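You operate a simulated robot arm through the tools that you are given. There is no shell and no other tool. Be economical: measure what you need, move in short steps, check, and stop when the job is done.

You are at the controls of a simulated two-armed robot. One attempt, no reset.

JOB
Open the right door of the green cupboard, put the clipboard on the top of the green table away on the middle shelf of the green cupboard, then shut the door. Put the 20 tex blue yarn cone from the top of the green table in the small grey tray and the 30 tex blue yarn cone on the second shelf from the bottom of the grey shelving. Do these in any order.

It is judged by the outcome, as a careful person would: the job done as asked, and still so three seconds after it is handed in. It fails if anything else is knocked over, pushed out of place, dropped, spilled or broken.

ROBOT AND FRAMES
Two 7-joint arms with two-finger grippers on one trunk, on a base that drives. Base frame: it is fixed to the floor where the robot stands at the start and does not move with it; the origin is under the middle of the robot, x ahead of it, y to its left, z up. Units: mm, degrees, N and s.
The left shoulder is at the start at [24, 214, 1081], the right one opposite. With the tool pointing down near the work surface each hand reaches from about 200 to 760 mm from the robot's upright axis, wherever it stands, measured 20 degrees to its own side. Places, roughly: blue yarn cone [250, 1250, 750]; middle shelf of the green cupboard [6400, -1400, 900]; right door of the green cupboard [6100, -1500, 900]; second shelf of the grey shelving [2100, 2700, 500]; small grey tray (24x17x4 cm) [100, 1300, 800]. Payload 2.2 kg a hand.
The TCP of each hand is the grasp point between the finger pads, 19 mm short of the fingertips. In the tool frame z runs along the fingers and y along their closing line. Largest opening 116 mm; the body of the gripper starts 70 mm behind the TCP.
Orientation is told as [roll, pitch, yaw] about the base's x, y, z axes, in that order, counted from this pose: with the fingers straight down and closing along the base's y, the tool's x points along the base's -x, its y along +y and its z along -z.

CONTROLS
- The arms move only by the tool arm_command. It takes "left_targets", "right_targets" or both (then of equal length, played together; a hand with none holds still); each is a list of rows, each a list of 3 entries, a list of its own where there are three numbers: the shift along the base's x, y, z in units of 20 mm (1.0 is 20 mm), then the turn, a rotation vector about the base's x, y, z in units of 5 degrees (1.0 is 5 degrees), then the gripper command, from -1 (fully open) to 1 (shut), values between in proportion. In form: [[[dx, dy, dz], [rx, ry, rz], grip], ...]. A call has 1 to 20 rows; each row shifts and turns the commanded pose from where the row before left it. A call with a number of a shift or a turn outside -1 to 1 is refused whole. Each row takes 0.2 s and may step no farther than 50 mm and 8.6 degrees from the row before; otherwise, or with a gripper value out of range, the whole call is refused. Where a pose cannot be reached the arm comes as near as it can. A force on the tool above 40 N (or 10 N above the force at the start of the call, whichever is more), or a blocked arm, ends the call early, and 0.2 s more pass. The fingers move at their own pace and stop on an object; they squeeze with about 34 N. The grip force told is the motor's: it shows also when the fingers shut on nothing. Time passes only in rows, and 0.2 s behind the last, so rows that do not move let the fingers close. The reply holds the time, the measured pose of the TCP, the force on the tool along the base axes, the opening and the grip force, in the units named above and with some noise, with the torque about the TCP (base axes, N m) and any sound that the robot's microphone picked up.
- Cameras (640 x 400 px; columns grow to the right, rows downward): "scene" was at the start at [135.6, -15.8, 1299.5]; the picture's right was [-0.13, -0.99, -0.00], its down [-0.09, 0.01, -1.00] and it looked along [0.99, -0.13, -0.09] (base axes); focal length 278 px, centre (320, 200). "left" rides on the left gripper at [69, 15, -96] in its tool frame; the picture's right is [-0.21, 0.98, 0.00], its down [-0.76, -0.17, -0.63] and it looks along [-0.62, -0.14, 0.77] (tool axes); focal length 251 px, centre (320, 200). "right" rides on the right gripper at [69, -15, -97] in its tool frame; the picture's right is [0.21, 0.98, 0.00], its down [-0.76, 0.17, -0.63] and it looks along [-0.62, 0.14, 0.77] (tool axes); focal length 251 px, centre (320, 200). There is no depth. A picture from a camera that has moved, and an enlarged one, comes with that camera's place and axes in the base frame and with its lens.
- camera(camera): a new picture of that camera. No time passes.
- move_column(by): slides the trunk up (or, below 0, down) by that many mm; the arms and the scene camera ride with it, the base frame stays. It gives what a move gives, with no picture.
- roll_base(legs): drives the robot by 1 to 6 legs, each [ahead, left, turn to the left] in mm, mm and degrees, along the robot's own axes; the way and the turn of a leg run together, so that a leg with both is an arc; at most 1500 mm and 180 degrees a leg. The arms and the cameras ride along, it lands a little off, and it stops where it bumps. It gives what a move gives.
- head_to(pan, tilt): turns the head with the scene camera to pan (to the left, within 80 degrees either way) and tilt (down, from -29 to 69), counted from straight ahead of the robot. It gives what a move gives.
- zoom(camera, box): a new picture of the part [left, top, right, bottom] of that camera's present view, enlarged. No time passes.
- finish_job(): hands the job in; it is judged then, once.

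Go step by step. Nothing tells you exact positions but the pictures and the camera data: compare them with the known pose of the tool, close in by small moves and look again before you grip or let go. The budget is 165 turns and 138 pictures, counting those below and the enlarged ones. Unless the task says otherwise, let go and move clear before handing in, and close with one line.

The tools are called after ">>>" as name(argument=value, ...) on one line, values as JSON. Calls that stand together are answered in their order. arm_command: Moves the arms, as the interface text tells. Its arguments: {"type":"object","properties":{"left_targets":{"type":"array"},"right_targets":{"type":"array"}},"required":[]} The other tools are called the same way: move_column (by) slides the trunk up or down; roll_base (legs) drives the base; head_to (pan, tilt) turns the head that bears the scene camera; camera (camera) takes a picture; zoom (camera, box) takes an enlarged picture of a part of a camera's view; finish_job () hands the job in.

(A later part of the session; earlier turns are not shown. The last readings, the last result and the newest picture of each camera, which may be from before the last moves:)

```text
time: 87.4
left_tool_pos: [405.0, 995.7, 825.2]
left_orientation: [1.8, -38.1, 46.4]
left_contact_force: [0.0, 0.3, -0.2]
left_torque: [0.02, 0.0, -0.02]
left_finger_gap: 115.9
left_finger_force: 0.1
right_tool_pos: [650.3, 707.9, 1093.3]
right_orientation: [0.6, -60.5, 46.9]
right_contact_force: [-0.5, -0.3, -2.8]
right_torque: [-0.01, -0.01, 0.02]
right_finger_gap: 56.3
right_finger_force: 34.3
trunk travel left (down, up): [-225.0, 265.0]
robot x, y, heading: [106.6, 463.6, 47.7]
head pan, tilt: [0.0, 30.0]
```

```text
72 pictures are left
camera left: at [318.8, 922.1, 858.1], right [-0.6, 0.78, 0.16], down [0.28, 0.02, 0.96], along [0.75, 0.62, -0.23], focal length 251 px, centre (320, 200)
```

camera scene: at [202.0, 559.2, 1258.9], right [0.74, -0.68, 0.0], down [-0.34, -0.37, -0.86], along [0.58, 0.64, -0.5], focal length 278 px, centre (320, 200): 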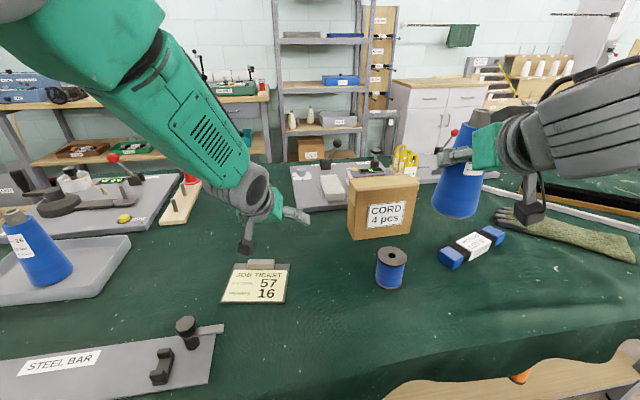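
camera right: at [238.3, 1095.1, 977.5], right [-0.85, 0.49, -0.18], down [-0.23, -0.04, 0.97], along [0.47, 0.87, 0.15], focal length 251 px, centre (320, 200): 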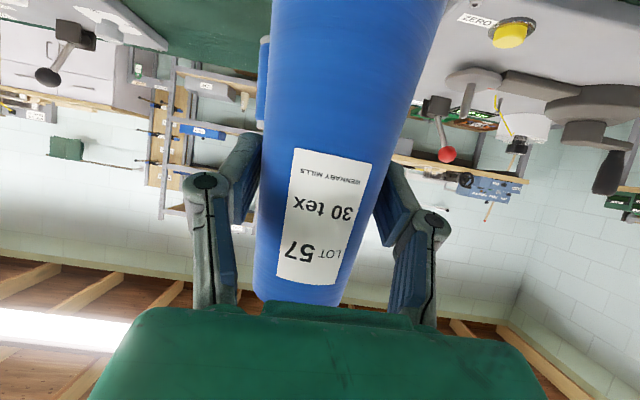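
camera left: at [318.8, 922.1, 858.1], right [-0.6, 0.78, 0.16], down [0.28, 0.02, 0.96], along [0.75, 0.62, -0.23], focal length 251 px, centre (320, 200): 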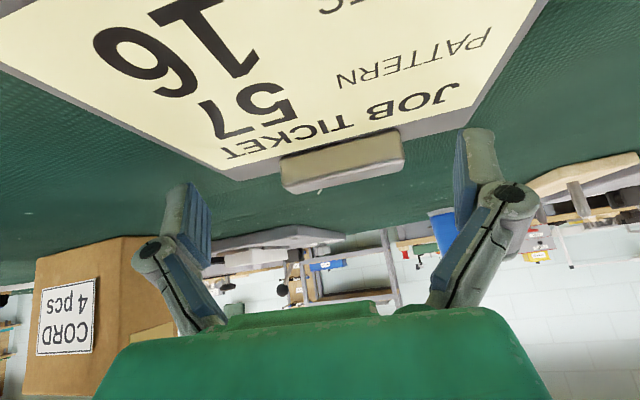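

I level the hand, shift 11 mm left and 3 mm up, then close again.

>>> arm_command(left_targets=[[[-0.16, 0.21, 0.1], [-0.1, -0.1, 0.05], -1], [[-0.16, 0.21, 0.05], [-0.1, -0.1, 0.05], -1], [[0, 0, 0], [0, 0, 0], -1], [[0, 0, 0], [0, 0, 0], -1], [[0, 0, 0], [0, 0, 0], -1], [[0, 0, 0], [0, 0, 0], -1]])

>>> camera(camera="left")

```text
time: 88.8
left_tool_pos: [404.6, 1000.3, 832.1]
left_orientation: [1.3, -39.0, 46.2]
left_contact_force: [0.0, 0.0, 0.7]
left_torque: [-0.01, 0.05, -0.01]
left_finger_gap: 116.1
left_finger_force: 0.0
right_tool_pos: [649.3, 705.2, 1092.8]
right_orientation: [0.6, -60.5, 47.0]
right_contact_force: [0.1, -0.6, -3.3]
right_torque: [-0.01, -0.02, 0.0]
right_finger_gap: 56.4
right_finger_force: 34.0
trunk travel left (down, up): [-225.0, 265.0]
robot x, y, heading: [110.4, 463.0, 47.3]
head pan, tilt: [0.0, 30.0]
```

```text
71 pictures are left
camera left: at [316.1, 926.7, 864.6], right [-0.6, 0.79, 0.15], down [0.26, 0.02, 0.96], along [0.76, 0.62, -0.22], focal length 251 px, centre (320, 200)
```

left: 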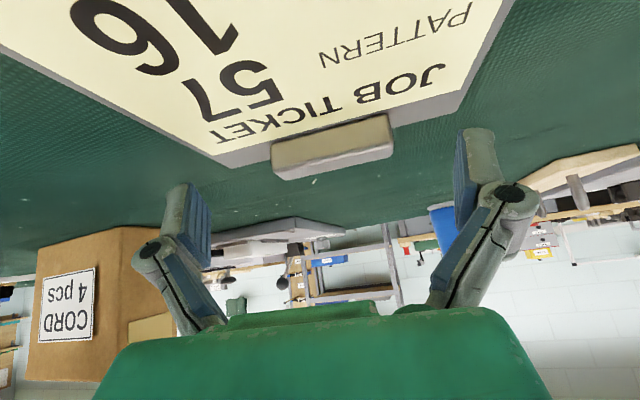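

Slightly high and 6 mm off now; adjust and close.

>>> arm_command(left_targets=[[[-0.18, 0.24, -0.15], [-0.1, -0.1, 0.05], -1], [[0, 0, -0.15], [0, 0, 0], -1], [[0, 0, 0], [0, 0, 0], -1], [[0, 0, 0], [0, 0, 0], -1], [[0, 0, 0], [0, 0, 0], -0.2], [[0, 0, 0], [0, 0, 0], 0.2], [[0, 0, 0], [0, 0, 0], 1], [[0, 0, 0], [0, 0, 0], 1], [[0, 0, 0], [0, 0, 0], 1]])

>>> camera(camera="left")

```text
time: 90.8
left_tool_pos: [400.1, 1004.1, 826.5]
left_orientation: [0.3, -39.0, 47.0]
left_contact_force: [1.1, 3.4, 11.8]
left_torque: [0.1, -0.09, 0.15]
left_finger_gap: 59.3
left_finger_force: 33.8
right_tool_pos: [648.7, 706.6, 1093.2]
right_orientation: [0.6, -60.5, 46.9]
right_contact_force: [-1.5, -0.3, -2.2]
right_torque: [-0.03, -0.01, 0.0]
right_finger_gap: 56.0
right_finger_force: 34.3
trunk travel left (down, up): [-225.0, 265.0]
robot x, y, heading: [111.2, 464.2, 47.6]
head pan, tilt: [0.0, 30.0]
```

```text
70 pictures are left
camera left: at [313.2, 931.4, 858.5], right [-0.6, 0.79, 0.14], down [0.25, 0.02, 0.97], along [0.76, 0.62, -0.21], focal length 251 px, centre (320, 200)
```

left: 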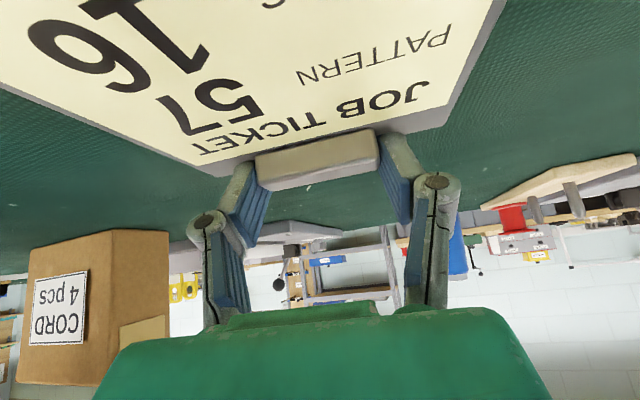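

Clip gripped (59 mm). I lift gently and check the board comes along.

>>> arm_command(left_targets=[[[0, 0, 0.2], [0, 0, 0], 1], [[0, 0, 0.4], [0, 0, 0], 1], [[0, 0, 0.6], [0, 0, 0], 1], [[0, 0, 0.8], [0, 0, 0], 1], [[0, 0, 0.8], [0, 0, 0], 1], [[0, 0, 0.8], [0, 0, 0], 1], [[0, 0, 0.8], [0, 0, 0], 1], [[0, 0, 0], [0, 0, 0], 1], [[0, 0, 0], [0, 0, 0], 1], [[0, 0, 0], [0, 0, 0], 1]])

>>> camera(camera="left")

>>> camera(camera="scene")

```text
time: 93.0
left_tool_pos: [398.0, 1007.9, 914.2]
left_orientation: [-0.2, -38.9, 47.5]
left_contact_force: [-0.7, -0.3, -0.8]
left_torque: [0.0, -0.04, 0.01]
left_finger_gap: 58.9
left_finger_force: 34.3
right_tool_pos: [650.3, 707.0, 1093.2]
right_orientation: [0.6, -60.5, 47.0]
right_contact_force: [0.1, 0.6, -2.8]
right_torque: [0.03, -0.04, -0.01]
right_finger_gap: 56.3
right_finger_force: 33.9
trunk travel left (down, up): [-225.0, 265.0]
robot x, y, heading: [107.0, 463.8, 47.5]
head pan, tilt: [0.0, 30.0]
```

```text
69 pictures are left
camera left: at [310.7, 933.5, 947.0], right [-0.61, 0.78, 0.13], down [0.25, 0.03, 0.97], along [0.75, 0.62, -0.21], focal length 251 px, centre (320, 200)
```

left: 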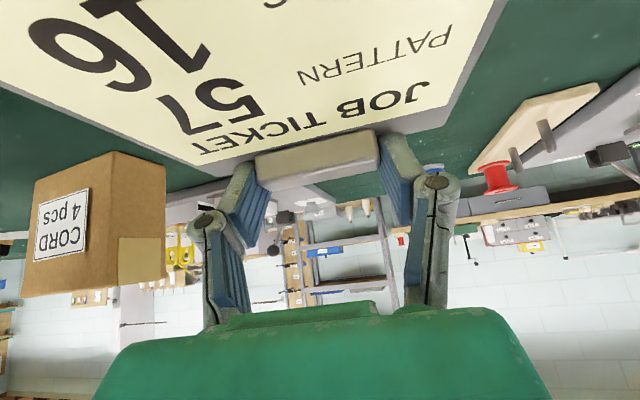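

```text
68 pictures are left
camera scene: at [201.6, 559.5, 1258.9], right [0.74, -0.68, 0.0], down [-0.34, -0.37, -0.86], along [0.58, 0.64, -0.5], focal length 278 px, centre (320, 200)
```

scene: 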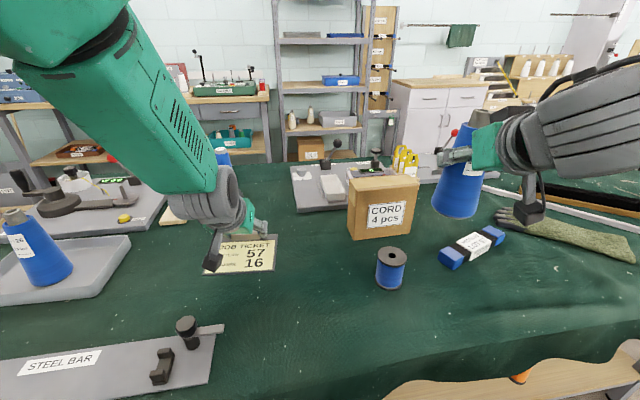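

Both objects are held. I raise the left hand, back away from the table, and look to the right for the way around to the shelving.

>>> arm_command(left_targets=[[[0, 0, 0.8], [0, 0, 0], 1], [[0, 0, 0.9], [0, 0, 0], 1], [[0, 0, 0.9], [0, 0, 0], 1], [[0, 0, 0.9], [0, 0, 0], 1], [[0, 0, 0.5], [0, 0, 0], 1], [[0, 0, 0], [0, 0, 0], 1]])

>>> roll_base(legs=[[-450, 0, 0], [0, 0, 7]])

>>> head_to(pan=-60, tilt=15)

>>> camera(camera="scene")

>>> head_to(pan=-15, tilt=15)

>>> camera(camera="scene")

```text
time: 94.4
left_tool_pos: [400.8, 1004.8, 993.4]
left_orientation: [0.3, -38.9, 47.0]
left_contact_force: [-0.5, 0.5, -1.0]
left_torque: [-0.01, -0.04, 0.01]
left_finger_gap: 59.4
left_finger_force: 34.0
right_tool_pos: [648.8, 706.1, 1092.6]
right_orientation: [0.6, -60.5, 47.0]
right_contact_force: [-0.6, 0.1, -2.5]
right_torque: [-0.03, 0.01, 0.02]
right_finger_gap: 56.3
right_finger_force: 33.4
trunk travel left (down, up): [-225.0, 265.0]
robot x, y, heading: [109.4, 466.8, 47.2]
head pan, tilt: [0.0, 30.0]
```

```text
time: 97.7
left_tool_pos: [42.0, 709.2, 994.9]
left_orientation: [0.4, -38.9, 53.2]
left_contact_force: [0.7, -0.9, -1.2]
left_torque: [0.04, -0.01, 0.0]
left_finger_gap: 59.0
left_finger_force: 34.2
right_tool_pos: [320.8, 441.4, 1093.5]
right_orientation: [0.9, -60.4, 53.0]
right_contact_force: [0.6, -0.1, -2.2]
right_torque: [0.04, -0.01, 0.0]
right_finger_gap: 56.2
right_finger_force: 34.1
trunk travel left (down, up): [-225.0, 265.0]
robot x, y, heading: [-193.4, 139.9, 53.6]
head pan, tilt: [0.0, 30.0]
```

```text
time: 99.0
left_tool_pos: [37.5, 709.1, 995.4]
left_orientation: [0.3, -39.0, 53.3]
left_contact_force: [0.3, -0.2, -1.5]
left_torque: [0.01, -0.03, -0.03]
left_finger_gap: 59.0
left_finger_force: 34.4
right_tool_pos: [317.6, 439.3, 1094.8]
right_orientation: [0.5, -60.7, 53.3]
right_contact_force: [-0.3, 1.8, -2.1]
right_torque: [-0.04, 0.0, -0.02]
right_finger_gap: 56.2
right_finger_force: 34.0
trunk travel left (down, up): [-225.0, 265.0]
robot x, y, heading: [-196.7, 141.0, 53.7]
head pan, tilt: [-60.0, 15.0]
```

```text
67 pictures are left
camera scene: at [-70.3, 163.1, 1283.2], right [-0.11, -0.99, 0.0], down [-0.26, 0.03, -0.97], along [0.96, -0.11, -0.26], focal length 278 px, centre (320, 200)
```

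scene: 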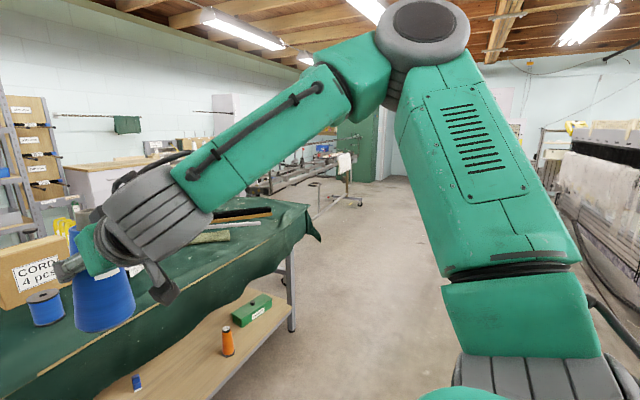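

```text
time: 100.1
left_tool_pos: [39.2, 708.3, 996.5]
left_orientation: [0.3, -39.0, 53.3]
left_contact_force: [-0.3, -0.5, -0.6]
left_torque: [0.0, -0.02, 0.05]
left_finger_gap: 58.9
left_finger_force: 33.8
right_tool_pos: [317.6, 438.5, 1094.8]
right_orientation: [0.6, -60.8, 53.2]
right_contact_force: [0.1, 0.4, -2.7]
right_torque: [-0.01, -0.01, 0.01]
right_finger_gap: 56.1
right_finger_force: 34.1
trunk travel left (down, up): [-225.0, 265.0]
robot x, y, heading: [-188.1, 139.4, 53.7]
head pan, tilt: [-15.0, 15.0]
```

```text
66 pictures are left
camera scene: at [-89.4, 231.1, 1283.1], right [0.62, -0.78, 0.0], down [-0.21, -0.16, -0.96], along [0.75, 0.6, -0.26], focal length 278 px, centre (320, 200)
```

scene: 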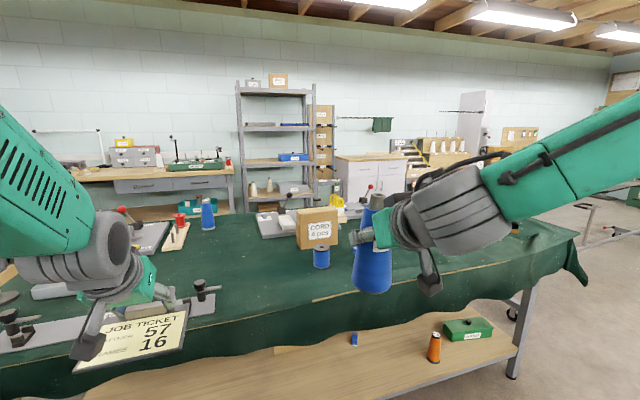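

Something with casters stands beyond the table's right end. I look more closely in that direction, and also to the left end.

>>> head_to(pan=-50, tilt=15)

>>> zoom(camera="scene", box=[230, 100, 480, 330])

>>> head_to(pan=40, tilt=25)

>>> camera(camera="scene")

```text
time: 101.1
left_tool_pos: [39.3, 707.9, 995.9]
left_orientation: [0.4, -39.0, 53.3]
left_contact_force: [0.3, -0.5, -1.0]
left_torque: [0.04, -0.01, -0.04]
left_finger_gap: 58.9
left_finger_force: 34.1
right_tool_pos: [318.9, 439.2, 1094.3]
right_orientation: [0.6, -60.6, 53.3]
right_contact_force: [-0.6, 0.1, -2.7]
right_torque: [0.0, 0.01, 0.01]
right_finger_gap: 56.2
right_finger_force: 33.9
trunk travel left (down, up): [-225.0, 265.0]
robot x, y, heading: [-193.1, 142.4, 53.5]
head pan, tilt: [-50.0, 15.0]
```

```text
1.74 times, centred on (355, 215) of scene
camera zoom: at [-69.2, 178.9, 1283.1], right [0.07, -1.0, 0.0], down [-0.26, -0.02, -0.96], along [0.96, 0.06, -0.26], focal length 483 px, centre (259, 174)
```

zoom: 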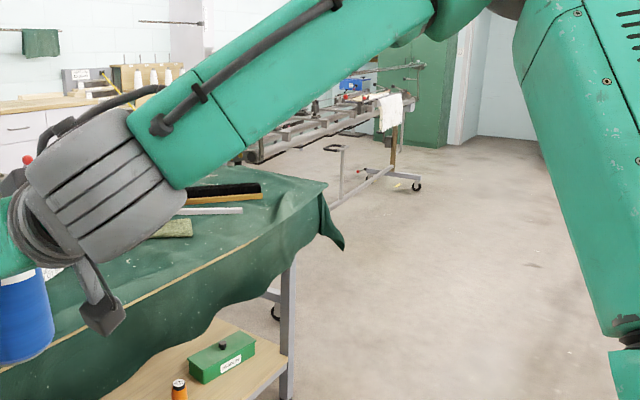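

```text
time: 102.7
left_tool_pos: [39.6, 709.5, 995.8]
left_orientation: [0.2, -39.0, 53.3]
left_contact_force: [-0.1, -0.1, -0.9]
left_torque: [0.03, -0.01, 0.03]
left_finger_gap: 59.1
left_finger_force: 34.3
right_tool_pos: [319.1, 438.5, 1095.0]
right_orientation: [0.6, -60.6, 53.2]
right_contact_force: [0.6, 0.1, -3.7]
right_torque: [-0.04, -0.03, 0.05]
right_finger_gap: 56.5
right_finger_force: 34.0
trunk travel left (down, up): [-225.0, 265.0]
robot x, y, heading: [-194.8, 140.8, 53.7]
head pan, tilt: [40.0, 25.0]
```

```text
64 pictures are left
camera scene: at [-168.4, 264.8, 1267.1], right [1.0, 0.06, 0.0], down [0.02, -0.42, -0.91], along [-0.06, 0.9, -0.42], focal length 278 px, centre (320, 200)
```

scene: 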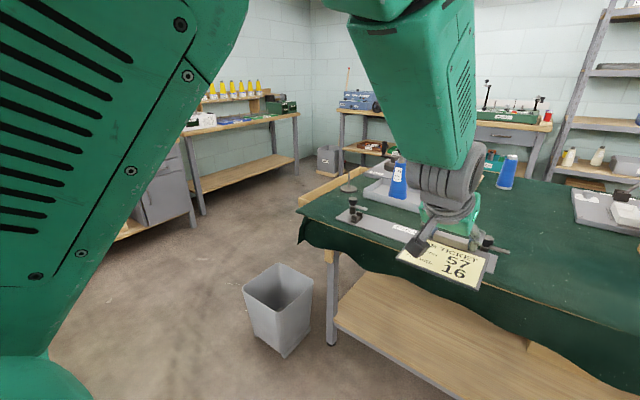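

The right side is blocked by a machine; the left end has a ~1.5 m passage past the bin. I drive left, then ahead, and check.

>>> roll_base(legs=[[0, 1500, 0.9], [0, 80, 0], [700, 0, 0]])

>>> head_to(pan=-10, tilt=25)

>>> camera(camera="scene")

```text
time: 114.4
left_tool_pos: [-912.4, 2202.8, 1002.8]
left_orientation: [1.9, -39.3, 55.2]
left_contact_force: [1.7, -0.3, -1.1]
left_torque: [0.12, 0.11, 0.11]
left_finger_gap: 58.7
left_finger_force: 33.6
right_tool_pos: [-618.8, 1943.6, 1087.4]
right_orientation: [4.1, -60.5, 52.8]
right_contact_force: [3.0, -2.4, -3.3]
right_torque: [0.05, 0.06, 0.16]
right_finger_gap: 56.0
right_finger_force: 34.1
trunk travel left (down, up): [-225.0, 265.0]
robot x, y, heading: [-1137.4, 1644.5, 56.4]
head pan, tilt: [40.0, 25.0]
```

```text
time: 115.6
left_tool_pos: [-940.5, 2218.9, 998.4]
left_orientation: [-0.5, -39.3, 56.5]
left_contact_force: [-1.2, 0.4, -0.8]
left_torque: [0.04, -0.09, -0.05]
left_finger_gap: 59.1
left_finger_force: 34.4
right_tool_pos: [-648.9, 1962.3, 1096.0]
right_orientation: [0.4, -60.7, 56.0]
right_contact_force: [0.1, 0.8, -2.8]
right_torque: [-0.05, -0.02, -0.04]
right_finger_gap: 56.2
right_finger_force: 34.0
trunk travel left (down, up): [-225.0, 265.0]
robot x, y, heading: [-1140.9, 1639.5, 56.6]
head pan, tilt: [-10.0, 25.0]
```

```text
63 pictures are left
camera scene: at [-1046.4, 1740.1, 1266.8], right [0.73, -0.69, 0.0], down [-0.3, -0.31, -0.9], along [0.62, 0.66, -0.43], focal length 278 px, centre (320, 200)
```

scene: 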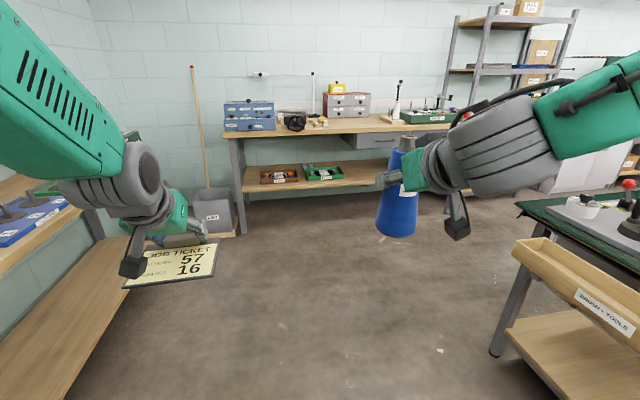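

The aisle ahead is clear. I go ahead 1500 mm, then right along the aisle behind the table towards the shelving.

>>> roll_base(legs=[[0, 0, -2.2], [1490, 0, 0], [0, -1350, 0]])

>>> head_to(pan=-15, tilt=25)

>>> camera(camera="scene")

```text
time: 129.9
left_tool_pos: [1060.5, 2690.1, 1000.5]
left_orientation: [0.0, -39.3, 56.4]
left_contact_force: [-1.1, 0.1, -0.9]
left_torque: [-0.01, -0.08, -0.04]
left_finger_gap: 58.6
left_finger_force: 33.8
right_tool_pos: [1353.1, 2435.2, 1093.8]
right_orientation: [1.3, -60.5, 55.7]
right_contact_force: [-0.4, 0.4, -2.4]
right_torque: [0.01, -0.03, 0.01]
right_finger_gap: 56.2
right_finger_force: 33.9
trunk travel left (down, up): [-225.0, 265.0]
robot x, y, heading: [858.1, 2109.6, 56.8]
head pan, tilt: [-10.0, 25.0]
```

```text
time: 130.5
left_tool_pos: [1079.5, 2674.7, 1003.9]
left_orientation: [1.3, -39.6, 55.3]
left_contact_force: [1.5, -1.4, -0.6]
left_torque: [0.09, 0.15, 0.14]
left_finger_gap: 58.9
left_finger_force: 33.8
right_tool_pos: [1373.5, 2418.2, 1093.0]
right_orientation: [3.3, -60.7, 53.4]
right_contact_force: [2.6, -1.2, -3.9]
right_torque: [0.12, 0.03, 0.2]
right_finger_gap: 56.2
right_finger_force: 33.9
trunk travel left (down, up): [-225.0, 265.0]
robot x, y, heading: [866.0, 2109.1, 56.9]
head pan, tilt: [-15.0, 25.0]
```

```text
62 pictures are left
camera scene: at [991.0, 2185.0, 1265.4], right [0.66, -0.75, -0.03], down [-0.34, -0.27, -0.9], along [0.66, 0.61, -0.43], focal length 278 px, centre (320, 200)
```

scene: 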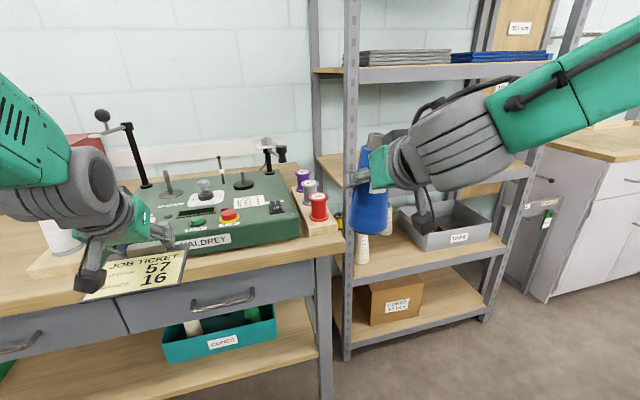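

Shelving face runs from about [1715,2710] to [2375,2261]; second shelf at z≈485, free gap between the beige cones and the grey bin around [1983,2632]. I pull the left hand back, then drive to a spot in front of that gap.

>>> arm_command(left_targets=[[[-0.5, -0.78, 0.1], [0, 0, 0], 1], [[-0.5, -0.78, 0.1], [0, 0, 0], 1], [[-0.5, -0.78, 0.1], [0, 0, 0], 1], [[-0.5, -0.78, 0.1], [0, 0, 0], 1], [[-0.5, -0.78, 0.1], [0, 0, 0], 1], [[-0.5, -0.78, 0.1], [0, 0, 0], 1], [[-0.5, -0.78, 0.1], [0, 0, 0], 1], [[0, 0, 0], [0, 0, 0], 1], [[0, 0, 0], [0, 0, 0], 1]])

>>> roll_base(legs=[[0, -505, 0], [100, 0, -0.9]])

>>> head_to(pan=0, tilt=30)

>>> camera(camera="scene")

```text
time: 132.7
left_tool_pos: [960.3, 2608.7, 1014.3]
left_orientation: [-4.3, -41.0, 59.0]
left_contact_force: [-0.7, 0.1, -1.5]
left_torque: [-0.01, -0.07, -0.06]
left_finger_gap: 58.3
left_finger_force: 34.0
left hand out of reach, approached as far as the arm can: row 7
right_tool_pos: [1309.6, 2456.2, 1104.5]
right_orientation: [-3.3, -61.0, 60.0]
right_contact_force: [-1.4, 0.8, -2.9]
right_torque: [-0.02, -0.03, -0.06]
right_finger_gap: 56.3
right_finger_force: 34.4
trunk travel left (down, up): [-225.0, 265.0]
robot x, y, heading: [846.9, 2119.0, 56.8]
head pan, tilt: [-15.0, 25.0]
stopped in row 9 (left hand): the arm was blocked; the commanded pose is now the measured one
```

```text
time: 136.5
left_tool_pos: [1477.2, 2398.0, 1017.3]
left_orientation: [-2.8, -41.0, 56.3]
left_contact_force: [0.3, -0.2, -1.4]
left_torque: [0.02, -0.01, 0.0]
left_finger_gap: 58.7
left_finger_force: 34.4
right_tool_pos: [1822.9, 2234.8, 1100.1]
right_orientation: [-0.9, -61.0, 56.4]
right_contact_force: [0.9, 0.3, -2.4]
right_torque: [0.01, 0.03, 0.02]
right_finger_gap: 56.5
right_finger_force: 34.0
trunk travel left (down, up): [-225.0, 265.0]
robot x, y, heading: [1340.0, 1921.2, 55.5]
head pan, tilt: [-15.0, 25.0]
```

```text
time: 137.3
left_tool_pos: [1480.5, 2391.6, 1018.6]
left_orientation: [-2.4, -41.3, 55.9]
left_contact_force: [0.8, -0.6, -1.5]
left_torque: [0.05, 0.11, 0.08]
left_finger_gap: 58.8
left_finger_force: 34.7
right_tool_pos: [1826.0, 2228.9, 1099.9]
right_orientation: [-0.7, -60.9, 56.2]
right_contact_force: [1.6, -1.6, -3.4]
right_torque: [0.05, 0.05, 0.1]
right_finger_gap: 56.4
right_finger_force: 33.6
trunk travel left (down, up): [-225.0, 265.0]
robot x, y, heading: [1342.0, 1918.4, 55.4]
head pan, tilt: [0.0, 30.0]
```

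```text
61 pictures are left
camera scene: at [1450.7, 2004.7, 1258.2], right [0.82, -0.57, -0.03], down [-0.31, -0.4, -0.86], along [0.48, 0.72, -0.5], focal length 278 px, centre (320, 200)
```

scene: 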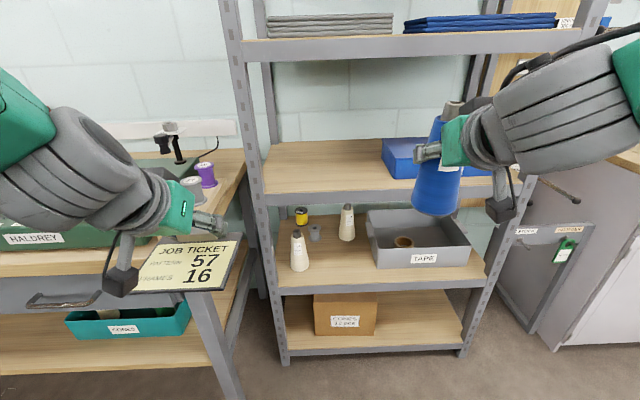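

Now I see the second shelf clearly: gap between the front beige cone and the TAPE bin centred near [1943,2612]. I lower the right hand in front of the shelving (still ~120 mm clear of it) and lift the left a bit.

>>> arm_command(right_targets=[[[-0.1, 0.6, -0.6], [0, 0, 0], 1], [[-0.1, 0.6, -0.8], [0, 0, 0], 1], [[-0.1, 0.5, -0.95], [0, 0, 0], 1], [[-0.1, 0.4, -0.98], [0, 0, 0], 1], [[-0.1, 0.35, -0.98], [0, 0, 0], 1], [[-0.1, 0.35, -0.98], [0, 0, 0], 1], [[-0.1, 0.35, -0.98], [0, 0, 0], 1], [[-0.1, 0.35, -0.98], [0, 0, 0], 1], [[-0.1, 0.35, -0.98], [0, 0, 0], 1], [[-0.1, 0.35, -0.98], [0, 0, 0], 1], [[-0.1, 0.3, -0.98], [0, 0, 0], 1], [[-0.1, 0.3, -0.98], [0, 0, 0], 1], [[-0.1, 0.3, -0.98], [0, 0, 0], 1], [[-0.1, 0.3, -0.98], [0, 0, 0], 1], [[-0.1, 0.3, -0.98], [0, 0, 0], 1], [[-0.1, 0.3, -0.98], [0, 0, 0], 1], [[-0.1, 0.3, -0.98], [0, 0, 0], 1], [[-0.1, 0.3, -0.98], [0, 0, 0], 1], [[0, 0.2, -0.98], [0, 0, 0], 1], [[0, 0, 0], [0, 0, 0], 1]], left_targets=[[[0.3, -0.2, 0.5], [0, 0, 0], 1], [[0.3, -0.2, 0.5], [0, 0, 0], 1], [[0.3, -0.2, 0.5], [0, 0, 0], 1], [[0.3, -0.2, 0.5], [0, 0, 0], 1], [[0, 0, 0], [0, 0, 0], 1], [[0, 0, 0], [0, 0, 0], 1], [[0, 0, 0], [0, 0, 0], 1], [[0, 0, 0], [0, 0, 0], 1], [[0, 0, 0], [0, 0, 0], 1], [[0, 0, 0], [0, 0, 0], 1], [[0, 0, 0], [0, 0, 0], 1], [[0, 0, 0], [0, 0, 0], 1], [[0, 0, 0], [0, 0, 0], 1], [[0, 0, 0], [0, 0, 0], 1], [[0, 0, 0], [0, 0, 0], 1], [[0, 0, 0], [0, 0, 0], 1], [[0, 0, 0], [0, 0, 0], 1], [[0, 0, 0], [0, 0, 0], 1], [[0, 0, 0], [0, 0, 0], 1], [[0, 0, 0], [0, 0, 0], 1]])

```text
time: 141.5
left_tool_pos: [1495.9, 2381.8, 1057.9]
left_orientation: [-3.3, -41.2, 56.7]
left_contact_force: [0.2, -0.2, -0.3]
left_torque: [0.0, 0.01, 0.01]
left_finger_gap: 58.8
left_finger_force: 33.6
right_tool_pos: [1773.9, 2372.9, 742.3]
right_orientation: [-1.9, -61.1, 57.3]
right_contact_force: [1.5, -1.1, -2.7]
right_torque: [0.04, -0.01, 0.02]
right_finger_gap: 56.4
right_finger_force: 34.1
trunk travel left (down, up): [-225.0, 265.0]
robot x, y, heading: [1338.5, 1925.2, 55.3]
head pan, tilt: [0.0, 30.0]
```

Continue lowering to z≈607.

>>> arm_command(right_targets=[[[0.1, 0.1, -0.98], [0, 0, 0], 1], [[0.1, 0.1, -0.98], [0, 0, 0], 1], [[0.1, 0.1, -0.98], [0, 0, 0], 1], [[0.1, 0.1, -0.98], [0, 0, 0], 1], [[0.1, 0.1, -0.98], [0, 0, 0], 1], [[0.1, 0.1, -0.98], [0, 0, 0], 1], [[0.1, 0.1, -0.9], [0, 0, 0], 1], [[0, 0, 0], [0, 0, 0], 1], [[0, 0, 0], [0, 0, 0], 1], [[0, 0, 0], [0, 0, 0], 1], [[0, 0, 0], [0, 0, 0], 1]])

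>>> camera(camera="scene")

>>> camera(camera="right")

```text
time: 143.9
left_tool_pos: [1500.4, 2379.7, 1057.7]
left_orientation: [-3.2, -41.1, 56.4]
left_contact_force: [1.2, -2.0, -0.3]
left_torque: [0.1, 0.08, 0.14]
left_finger_gap: 58.6
left_finger_force: 33.9
right_tool_pos: [1792.8, 2386.7, 607.3]
right_orientation: [-1.7, -61.1, 57.0]
right_contact_force: [1.2, -1.0, -3.4]
right_torque: [0.0, 0.02, 0.08]
right_finger_gap: 56.4
right_finger_force: 33.7
trunk travel left (down, up): [-225.0, 265.0]
robot x, y, heading: [1342.3, 1917.3, 55.6]
head pan, tilt: [0.0, 30.0]
```

```text
60 pictures are left
camera scene: at [1435.5, 2016.1, 1258.7], right [0.82, -0.57, -0.02], down [-0.3, -0.41, -0.86], along [0.49, 0.71, -0.5], focal length 278 px, centre (320, 200)
```

scene: 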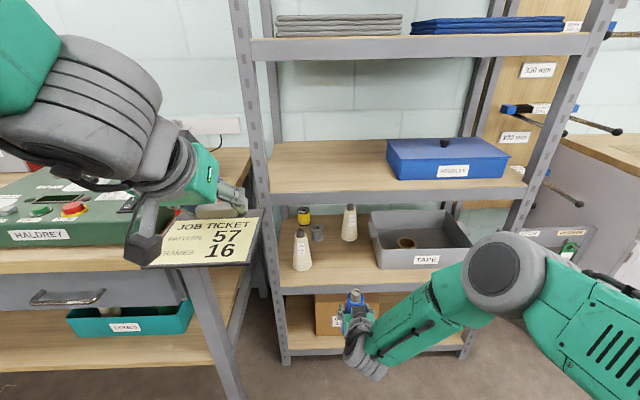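

```text
59 pictures are left
camera right: at [1739.3, 2282.2, 594.0], right [-0.86, 0.47, -0.2], down [-0.25, -0.05, 0.97], along [0.44, 0.88, 0.16], focal length 251 px, centre (320, 200)
```

right: 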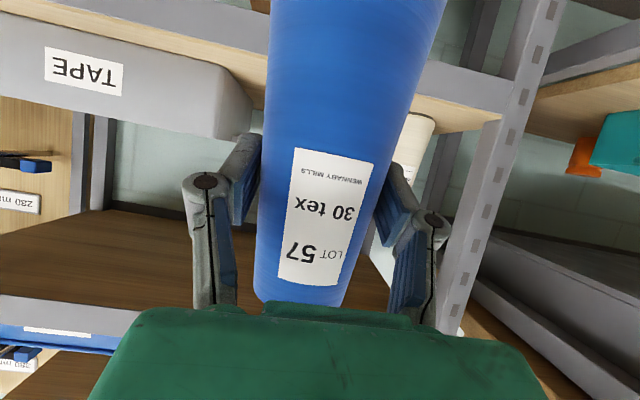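

Triangulated from both cameras, the shelf is at z≈512 with its front edge ~790 mm ahead, gap centred at about my hand's line. I raise the cone 40 mm and roll ahead 215 mm.

>>> arm_command(right_targets=[[[0, 0, 0.7], [0, 0, 0], 1], [[0, 0, 0.7], [0, 0, 0], 1], [[0, 0, 0.6], [0, 0, 0], 1], [[0, 0, 0], [0, 0, 0], 1], [[0, 0, 0], [0, 0, 0], 1]])

>>> roll_base(legs=[[120, 0, 0]])

>>> arm_command(right_targets=[[[0, 0, 0], [0, 0, 0], 1], [[0, 0, 0], [0, 0, 0], 1], [[0, 0, 0], [0, 0, 0], 1], [[0, 0, 0], [0, 0, 0], 1], [[0, 0, 0], [0, 0, 0], 1], [[0, 0, 0], [0, 0, 0], 1]])

>>> camera(camera="scene")

>>> camera(camera="right")

```text
time: 145.1
left_tool_pos: [1470.3, 2400.5, 1053.9]
left_orientation: [-5.0, -41.1, 57.8]
left_contact_force: [-1.2, 1.4, -1.3]
left_torque: [-0.04, -0.1, -0.12]
left_finger_gap: 58.5
left_finger_force: 33.5
right_tool_pos: [1771.6, 2402.3, 650.8]
right_orientation: [-4.7, -61.2, 59.8]
right_contact_force: [-0.5, 0.7, -3.0]
right_torque: [-0.03, 0.03, -0.06]
right_finger_gap: 56.4
right_finger_force: 33.7
trunk travel left (down, up): [-225.0, 265.0]
robot x, y, heading: [1337.3, 1921.0, 55.3]
head pan, tilt: [0.0, 30.0]
```

```text
time: 146.3
left_tool_pos: [1565.4, 2483.1, 1057.2]
left_orientation: [-3.4, -41.1, 56.4]
left_contact_force: [0.7, 0.1, -0.5]
left_torque: [0.03, 0.05, 0.07]
left_finger_gap: 58.6
left_finger_force: 34.6
right_tool_pos: [1860.7, 2486.9, 646.6]
right_orientation: [-2.1, -61.0, 57.4]
right_contact_force: [0.7, -0.8, -2.8]
right_torque: [0.01, -0.04, 0.04]
right_finger_gap: 56.3
right_finger_force: 33.8
trunk travel left (down, up): [-225.0, 265.0]
robot x, y, heading: [1407.2, 2017.9, 55.2]
head pan, tilt: [0.0, 30.0]
```

```text
time: 147.7
left_tool_pos: [1555.3, 2486.5, 1057.2]
left_orientation: [-4.1, -41.2, 56.8]
left_contact_force: [-0.1, -0.5, -0.8]
left_torque: [0.02, -0.05, 0.01]
left_finger_gap: 58.6
left_finger_force: 34.1
right_tool_pos: [1854.9, 2488.8, 649.4]
right_orientation: [-3.4, -61.3, 58.3]
right_contact_force: [1.2, 0.3, -3.0]
right_torque: [-0.03, -0.02, 0.0]
right_finger_gap: 56.3
right_finger_force: 33.9
trunk travel left (down, up): [-225.0, 265.0]
robot x, y, heading: [1410.2, 2019.8, 55.2]
head pan, tilt: [0.0, 30.0]
```

```text
58 pictures are left
camera scene: at [1485.1, 2128.5, 1258.9], right [0.82, -0.57, 0.0], down [-0.29, -0.41, -0.86], along [0.49, 0.71, -0.5], focal length 278 px, centre (320, 200)
```

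scene: 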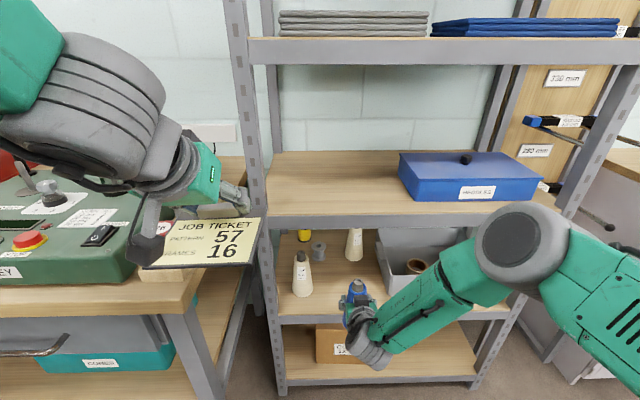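

```text
57 pictures are left
camera right: at [1800.8, 2384.6, 636.4], right [-0.86, 0.47, -0.22], down [-0.27, -0.05, 0.96], along [0.44, 0.88, 0.16], focal length 251 px, centre (320, 200)
```

right: 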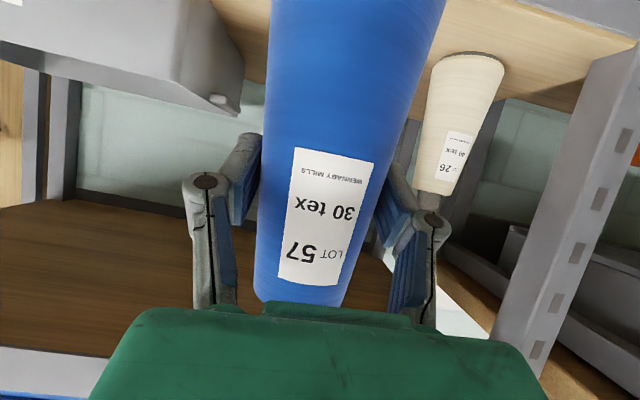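

The cone is just over the shelf's edge with ~100 mm free both sides. I level the hand and move it 95 mm in with the arm.

>>> arm_command(right_targets=[[[0.4, 0.45, 0], [0, 0.1, 0], 1], [[0.4, 0.45, 0], [0, 0.1, 0], 1], [[0.4, 0.45, 0], [0, 0.1, 0], 1], [[0.4, 0.45, 0], [0, 0.1, 0], 1], [[0.4, 0.45, 0], [0, 0, 0], 1], [[0.4, 0.45, 0], [0, 0, 0], 1], [[0.4, 0.45, 0], [0, 0, 0], 1], [[0.3, 0.45, 0], [0, 0, 0], 1], [[0, 0, 0], [0, 0, 0], 1], [[0, 0, 0], [0, 0, 0], 1], [[0, 0, 0], [0, 0, 0], 1], [[0, 0, 0], [0, 0, 0], 1], [[0, 0, 0], [0, 0, 0], 1], [[0, 0, 0], [0, 0, 0], 1]])

>>> camera(camera="right")

>>> zoom(camera="scene", box=[250, 200, 470, 370])

```text
time: 150.7
left_tool_pos: [1555.7, 2485.8, 1056.4]
left_orientation: [-4.3, -41.3, 56.9]
left_contact_force: [-0.2, 0.3, -1.2]
left_torque: [0.01, -0.02, 0.03]
left_finger_gap: 58.6
left_finger_force: 33.7
right_tool_pos: [1918.3, 2560.9, 650.0]
right_orientation: [0.0, -60.1, 55.4]
right_contact_force: [-0.1, -0.5, -3.2]
right_torque: [-0.01, 0.0, -0.01]
right_finger_gap: 56.5
right_finger_force: 34.3
trunk travel left (down, up): [-225.0, 265.0]
robot x, y, heading: [1406.8, 2014.7, 55.3]
head pan, tilt: [0.0, 30.0]
```

```text
56 pictures are left
camera right: at [1863.1, 2456.6, 637.8], right [-0.86, 0.47, -0.19], down [-0.23, -0.05, 0.97], along [0.44, 0.88, 0.15], focal length 251 px, centre (320, 200)
```

right: 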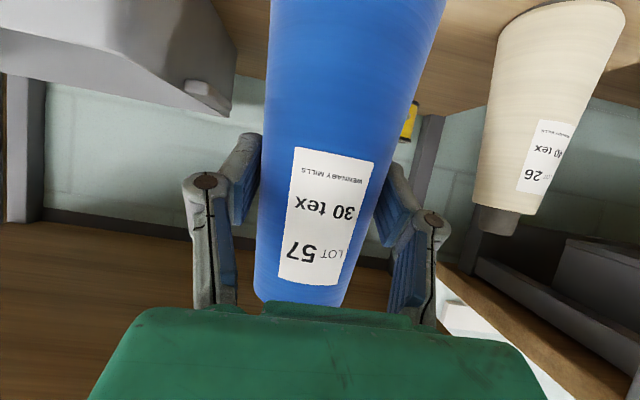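

```text
2.35 times, centred on (360, 285) of scene
camera zoom: at [1487.1, 2127.6, 1258.9], right [0.82, -0.57, 0.0], down [-0.29, -0.41, -0.86], along [0.49, 0.71, -0.5], focal length 654 px, centre (226, 0)
```

zoom: 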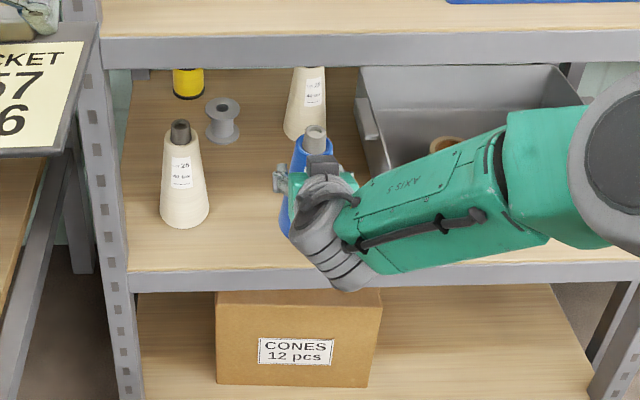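

The cone is only ~27 mm inside the edge; I move 52 mm further in.

>>> arm_command(right_targets=[[[0.37, 0.53, 0], [0, 0, 0], 1], [[0.37, 0.53, 0], [0, 0, 0], 1], [[0.37, 0.53, 0], [0, 0, 0], 1], [[0.37, 0.53, 0], [0, 0, 0], 1], [[0, 0, -0.4], [0, 0, 0], 1], [[0, 0, -0.4], [0, 0, 0], 1], [[0, 0, 0], [0, 0, 0], 1], [[0, 0, 0], [0, 0, 0], 1], [[0, 0, 0], [0, 0, 0], 1], [[0, 0, 0], [0, 0, 0], 1], [[0, 0, 0], [0, 0, 0], 1]])

>>> camera(camera="right")

>>> zoom(camera="scene", box=[250, 200, 470, 370])

```text
time: 153.1
left_tool_pos: [1555.4, 2486.7, 1057.6]
left_orientation: [-4.2, -41.2, 56.9]
left_contact_force: [-0.3, 0.0, -1.4]
left_torque: [0.02, -0.03, -0.02]
left_finger_gap: 58.4
left_finger_force: 34.4
right_tool_pos: [1945.8, 2606.4, 632.3]
right_orientation: [0.1, -60.1, 55.4]
right_contact_force: [-0.4, -0.3, -2.9]
right_torque: [0.0, 0.0, 0.02]
right_finger_gap: 56.1
right_finger_force: 33.9
trunk travel left (down, up): [-225.0, 265.0]
robot x, y, heading: [1410.0, 2018.0, 54.8]
head pan, tilt: [0.0, 30.0]
```

```text
54 pictures are left
camera right: at [1892.2, 2501.9, 620.9], right [-0.86, 0.47, -0.19], down [-0.23, -0.05, 0.97], along [0.44, 0.88, 0.15], focal length 251 px, centre (320, 200)
```

right: 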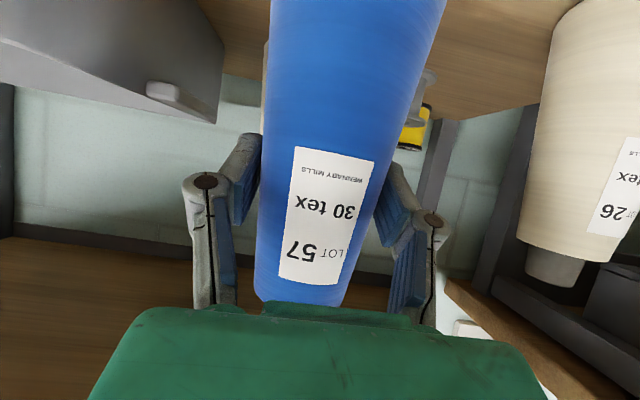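

```text
2.35 times, centred on (360, 285) of scene
camera zoom: at [1486.9, 2127.8, 1258.9], right [0.82, -0.57, 0.0], down [-0.29, -0.41, -0.86], along [0.49, 0.71, -0.5], focal length 654 px, centre (226, 0)
```

zoom: 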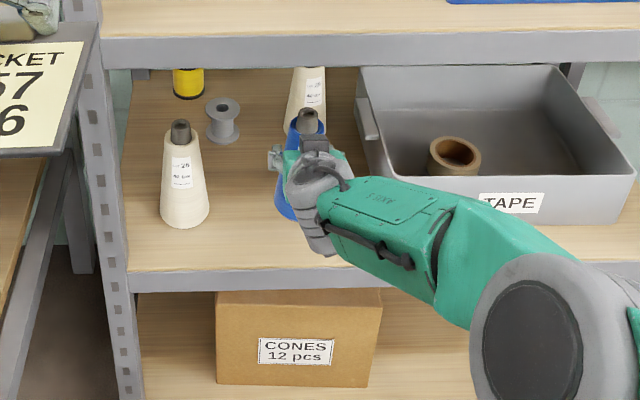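

Well placed. I lower gently to touch.

>>> arm_command(right_targets=[[[0, 0, -0.3], [0, 0, 0], 1], [[0, 0, -0.3], [0, 0, 0], 1], [[0, 0, -0.15], [0, 0, 0], 1], [[0, 0, 0], [0, 0, 0], 1], [[0, 0, 0], [0, 0, 0], 1], [[0, 0, 0], [0, 0, 0], 1]])

>>> arm_command(right_targets=[[[0, 0, -0.15], [0, 0, 0], 1], [[0, 0, -0.1], [0, 0, 0], 1], [[0, 0, 0], [0, 0, 0], 1], [[0, 0, 0], [0, 0, 0], 1]])

```text
time: 154.5
left_tool_pos: [1554.7, 2484.9, 1058.0]
left_orientation: [-4.2, -41.1, 56.9]
left_contact_force: [-0.8, 0.7, -0.1]
left_torque: [0.03, -0.02, -0.01]
left_finger_gap: 58.5
left_finger_force: 34.2
right_tool_pos: [1949.0, 2603.5, 630.8]
right_orientation: [0.1, -60.0, 55.4]
right_contact_force: [0.0, -1.0, -3.2]
right_torque: [-0.01, 0.01, -0.01]
right_finger_gap: 56.3
right_finger_force: 34.1
right hand out of reach, approached as far as the arm can: row 1, 2, 3
trunk travel left (down, up): [-225.0, 265.0]
robot x, y, heading: [1409.1, 2015.9, 55.0]
head pan, tilt: [0.0, 30.0]
```

```text
time: 155.5
left_tool_pos: [1555.1, 2485.6, 1057.7]
left_orientation: [-4.3, -41.2, 56.9]
left_contact_force: [-0.2, 0.6, -1.4]
left_torque: [0.06, 0.01, 0.01]
left_finger_gap: 59.0
left_finger_force: 34.1
right_tool_pos: [1949.2, 2601.9, 627.3]
right_orientation: [0.0, -60.2, 55.4]
right_contact_force: [-0.4, 0.5, -2.7]
right_torque: [0.03, -0.01, 0.01]
right_finger_gap: 56.2
right_finger_force: 33.5
trunk travel left (down, up): [-225.0, 265.0]
robot x, y, heading: [1410.1, 2018.5, 55.0]
head pan, tilt: [0.0, 30.0]
```

At the arm's reach limit; I lower with the trunk instead.

>>> move_column(by=-12)

>>> zoom(camera="scene", box=[310, 220, 400, 310])

```text
time: 156.1
left_tool_pos: [1554.9, 2484.2, 1045.4]
left_orientation: [-4.3, -41.3, 56.9]
left_contact_force: [0.3, 0.2, -0.4]
left_torque: [0.03, -0.03, 0.03]
left_finger_gap: 58.6
left_finger_force: 34.3
right_tool_pos: [1948.7, 2601.7, 615.9]
right_orientation: [0.0, -60.0, 55.4]
right_contact_force: [-0.8, -0.3, -2.0]
right_torque: [0.02, -0.02, -0.01]
right_finger_gap: 56.1
right_finger_force: 33.5
trunk travel left (down, up): [-213.0, 277.0]
robot x, y, heading: [1410.3, 2018.4, 55.2]
head pan, tilt: [0.0, 30.0]
```

```text
4.44 times, centred on (355, 265) of scene
camera zoom: at [1486.7, 2127.6, 1246.9], right [0.82, -0.57, 0.0], down [-0.29, -0.41, -0.86], along [0.49, 0.71, -0.5], focal length 1235 px, centre (164, -89)
```

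zoom: 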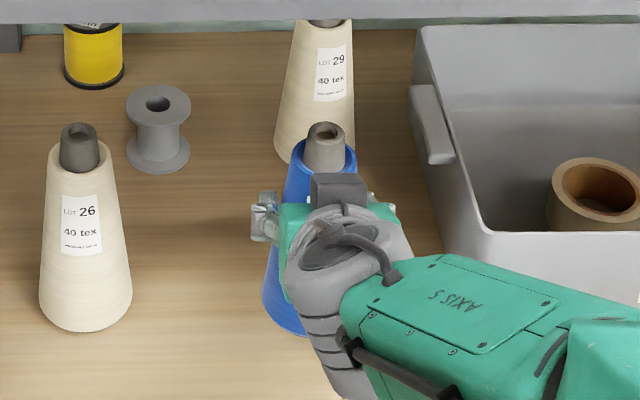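

No contact yet. Lower in small trunk steps.

>>> move_column(by=-7)

>>> move_column(by=-5)

>>> zoom(camera="scene", box=[310, 220, 400, 310])

```text
time: 156.7
left_tool_pos: [1554.5, 2485.8, 1038.3]
left_orientation: [-4.3, -41.3, 56.9]
left_contact_force: [-0.1, -0.7, -0.7]
left_torque: [0.0, -0.05, 0.0]
left_finger_gap: 58.4
left_finger_force: 34.3
right_tool_pos: [1948.9, 2602.5, 608.6]
right_orientation: [0.0, -60.2, 55.5]
right_contact_force: [0.7, -0.3, -3.2]
right_torque: [0.0, 0.0, -0.01]
right_finger_gap: 55.9
right_finger_force: 34.0
trunk travel left (down, up): [-206.0, 284.0]
robot x, y, heading: [1406.8, 2018.4, 55.4]
head pan, tilt: [0.0, 30.0]
```

```text
time: 157.2
left_tool_pos: [1555.0, 2485.5, 1033.6]
left_orientation: [-4.1, -41.3, 57.0]
left_contact_force: [1.2, -0.3, -1.6]
left_torque: [0.03, 0.0, 0.03]
left_finger_gap: 58.8
left_finger_force: 34.0
right_tool_pos: [1948.8, 2602.4, 603.8]
right_orientation: [0.0, -60.2, 55.3]
right_contact_force: [0.3, -0.1, -1.5]
right_torque: [0.04, -0.01, 0.01]
right_finger_gap: 56.1
right_finger_force: 34.3
trunk travel left (down, up): [-201.0, 289.0]
robot x, y, heading: [1407.4, 2019.9, 55.1]
head pan, tilt: [0.0, 30.0]
```

```text
4.44 times, centred on (355, 265) of scene
camera zoom: at [1486.7, 2127.5, 1234.9], right [0.82, -0.57, 0.0], down [-0.29, -0.41, -0.86], along [0.49, 0.71, -0.5], focal length 1235 px, centre (164, -89)
```

zoom: 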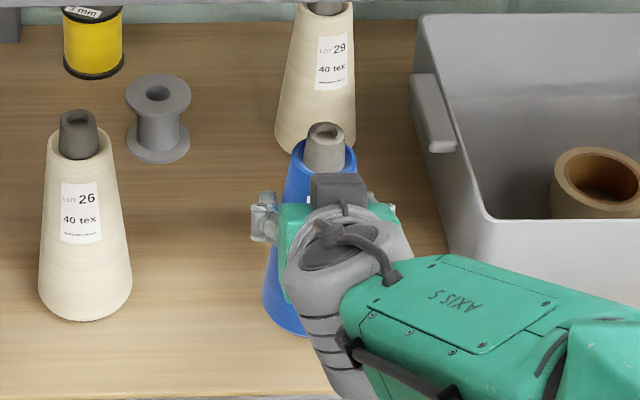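

Still only the cone's weight. Continue in 5 mm steps.

>>> move_column(by=-5)

>>> move_column(by=-4)

```text
time: 157.7
left_tool_pos: [1555.1, 2485.3, 1026.7]
left_orientation: [-4.2, -41.4, 57.0]
left_contact_force: [0.5, 0.2, -0.5]
left_torque: [0.04, -0.03, -0.01]
left_finger_gap: 58.7
left_finger_force: 33.7
right_tool_pos: [1949.1, 2603.3, 599.3]
right_orientation: [0.0, -60.2, 55.4]
right_contact_force: [1.0, -0.4, -2.7]
right_torque: [0.03, 0.02, 0.0]
right_finger_gap: 56.2
right_finger_force: 33.7
trunk travel left (down, up): [-196.0, 294.0]
robot x, y, heading: [1410.2, 2020.3, 54.9]
head pan, tilt: [0.0, 30.0]
```

```text
time: 158.3
left_tool_pos: [1555.5, 2485.7, 1025.6]
left_orientation: [-4.2, -41.4, 57.1]
left_contact_force: [0.2, 1.1, -1.5]
left_torque: [0.03, 0.0, 0.03]
left_finger_gap: 58.9
left_finger_force: 34.4
right_tool_pos: [1948.4, 2602.8, 596.8]
right_orientation: [-0.1, -60.2, 55.4]
right_contact_force: [1.2, 1.4, 1.3]
right_torque: [-0.02, -0.1, 0.02]
right_finger_gap: 56.1
right_finger_force: 34.1
trunk travel left (down, up): [-192.0, 298.0]
robot x, y, heading: [1409.0, 2019.8, 55.1]
head pan, tilt: [0.0, 30.0]
```

Contact is beginning (force turned from −3 to +1 N). One more small step, then release gently.

>>> move_column(by=-2)

>>> arm_command(right_targets=[[[0, 0, 0], [0, 0, 0], 0.3], [[0, 0, 0], [0, 0, 0], 0], [[0, 0, 0], [0, 0, 0], -0.5], [[0, 0, 0], [0, 0, 0], -1], [[0, 0, 0], [0, 0, 0], -1], [[0, 0, 0], [0, 0, 0], -1]])

>>> camera(camera="right")

>>> zoom(camera="scene", box=[250, 200, 470, 370])

```text
time: 158.8
left_tool_pos: [1554.3, 2485.9, 1022.2]
left_orientation: [-4.2, -41.4, 57.0]
left_contact_force: [-0.8, 0.4, -0.7]
left_torque: [-0.02, -0.03, 0.01]
left_finger_gap: 58.6
left_finger_force: 34.2
right_tool_pos: [1949.4, 2601.7, 596.4]
right_orientation: [-0.1, -60.4, 55.5]
right_contact_force: [1.0, 2.5, 8.0]
right_torque: [-0.16, -0.07, 0.05]
right_finger_gap: 56.0
right_finger_force: 34.6
trunk travel left (down, up): [-190.0, 300.0]
robot x, y, heading: [1411.2, 2016.8, 55.1]
head pan, tilt: [0.0, 30.0]
```

```text
time: 160.2
left_tool_pos: [1555.2, 2486.1, 1022.5]
left_orientation: [-4.3, -41.3, 56.9]
left_contact_force: [-0.4, -0.5, -1.3]
left_torque: [0.01, 0.0, -0.02]
left_finger_gap: 58.5
left_finger_force: 34.3
right_tool_pos: [1948.6, 2602.0, 592.7]
right_orientation: [0.0, -60.1, 55.4]
right_contact_force: [-0.5, -0.2, 0.0]
right_torque: [0.01, 0.0, 0.01]
right_finger_gap: 116.1
right_finger_force: 0.0
trunk travel left (down, up): [-190.0, 300.0]
robot x, y, heading: [1410.7, 2015.1, 55.1]
head pan, tilt: [0.0, 30.0]
```

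```text
50 pictures are left
camera right: at [1895.0, 2497.8, 580.8], right [-0.86, 0.47, -0.19], down [-0.23, -0.05, 0.97], along [0.45, 0.88, 0.15], focal length 251 px, centre (320, 200)
```

right: 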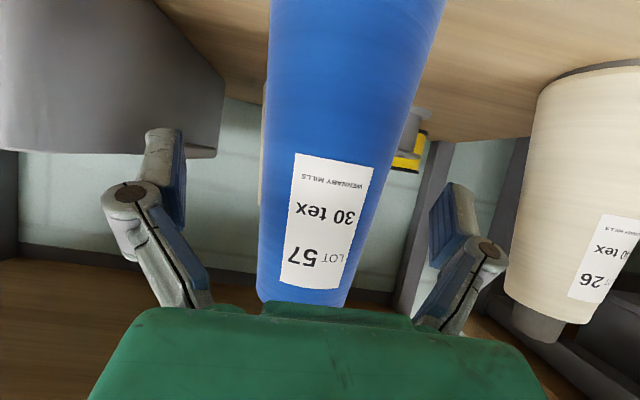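

```text
2.35 times, centred on (360, 285) of scene
camera zoom: at [1486.5, 2127.2, 1223.9], right [0.82, -0.57, 0.0], down [-0.29, -0.41, -0.86], along [0.49, 0.71, -0.5], focal length 654 px, centre (226, 0)
```

zoom: 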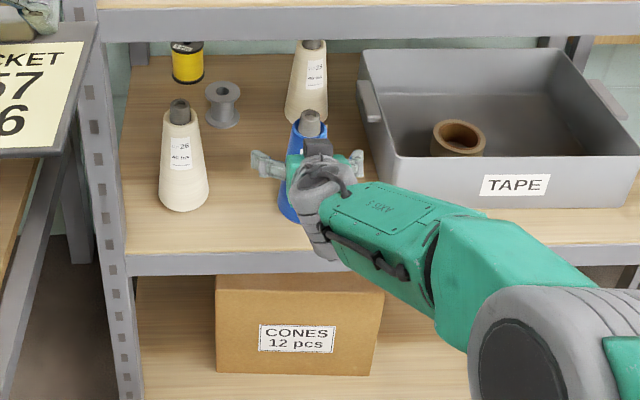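

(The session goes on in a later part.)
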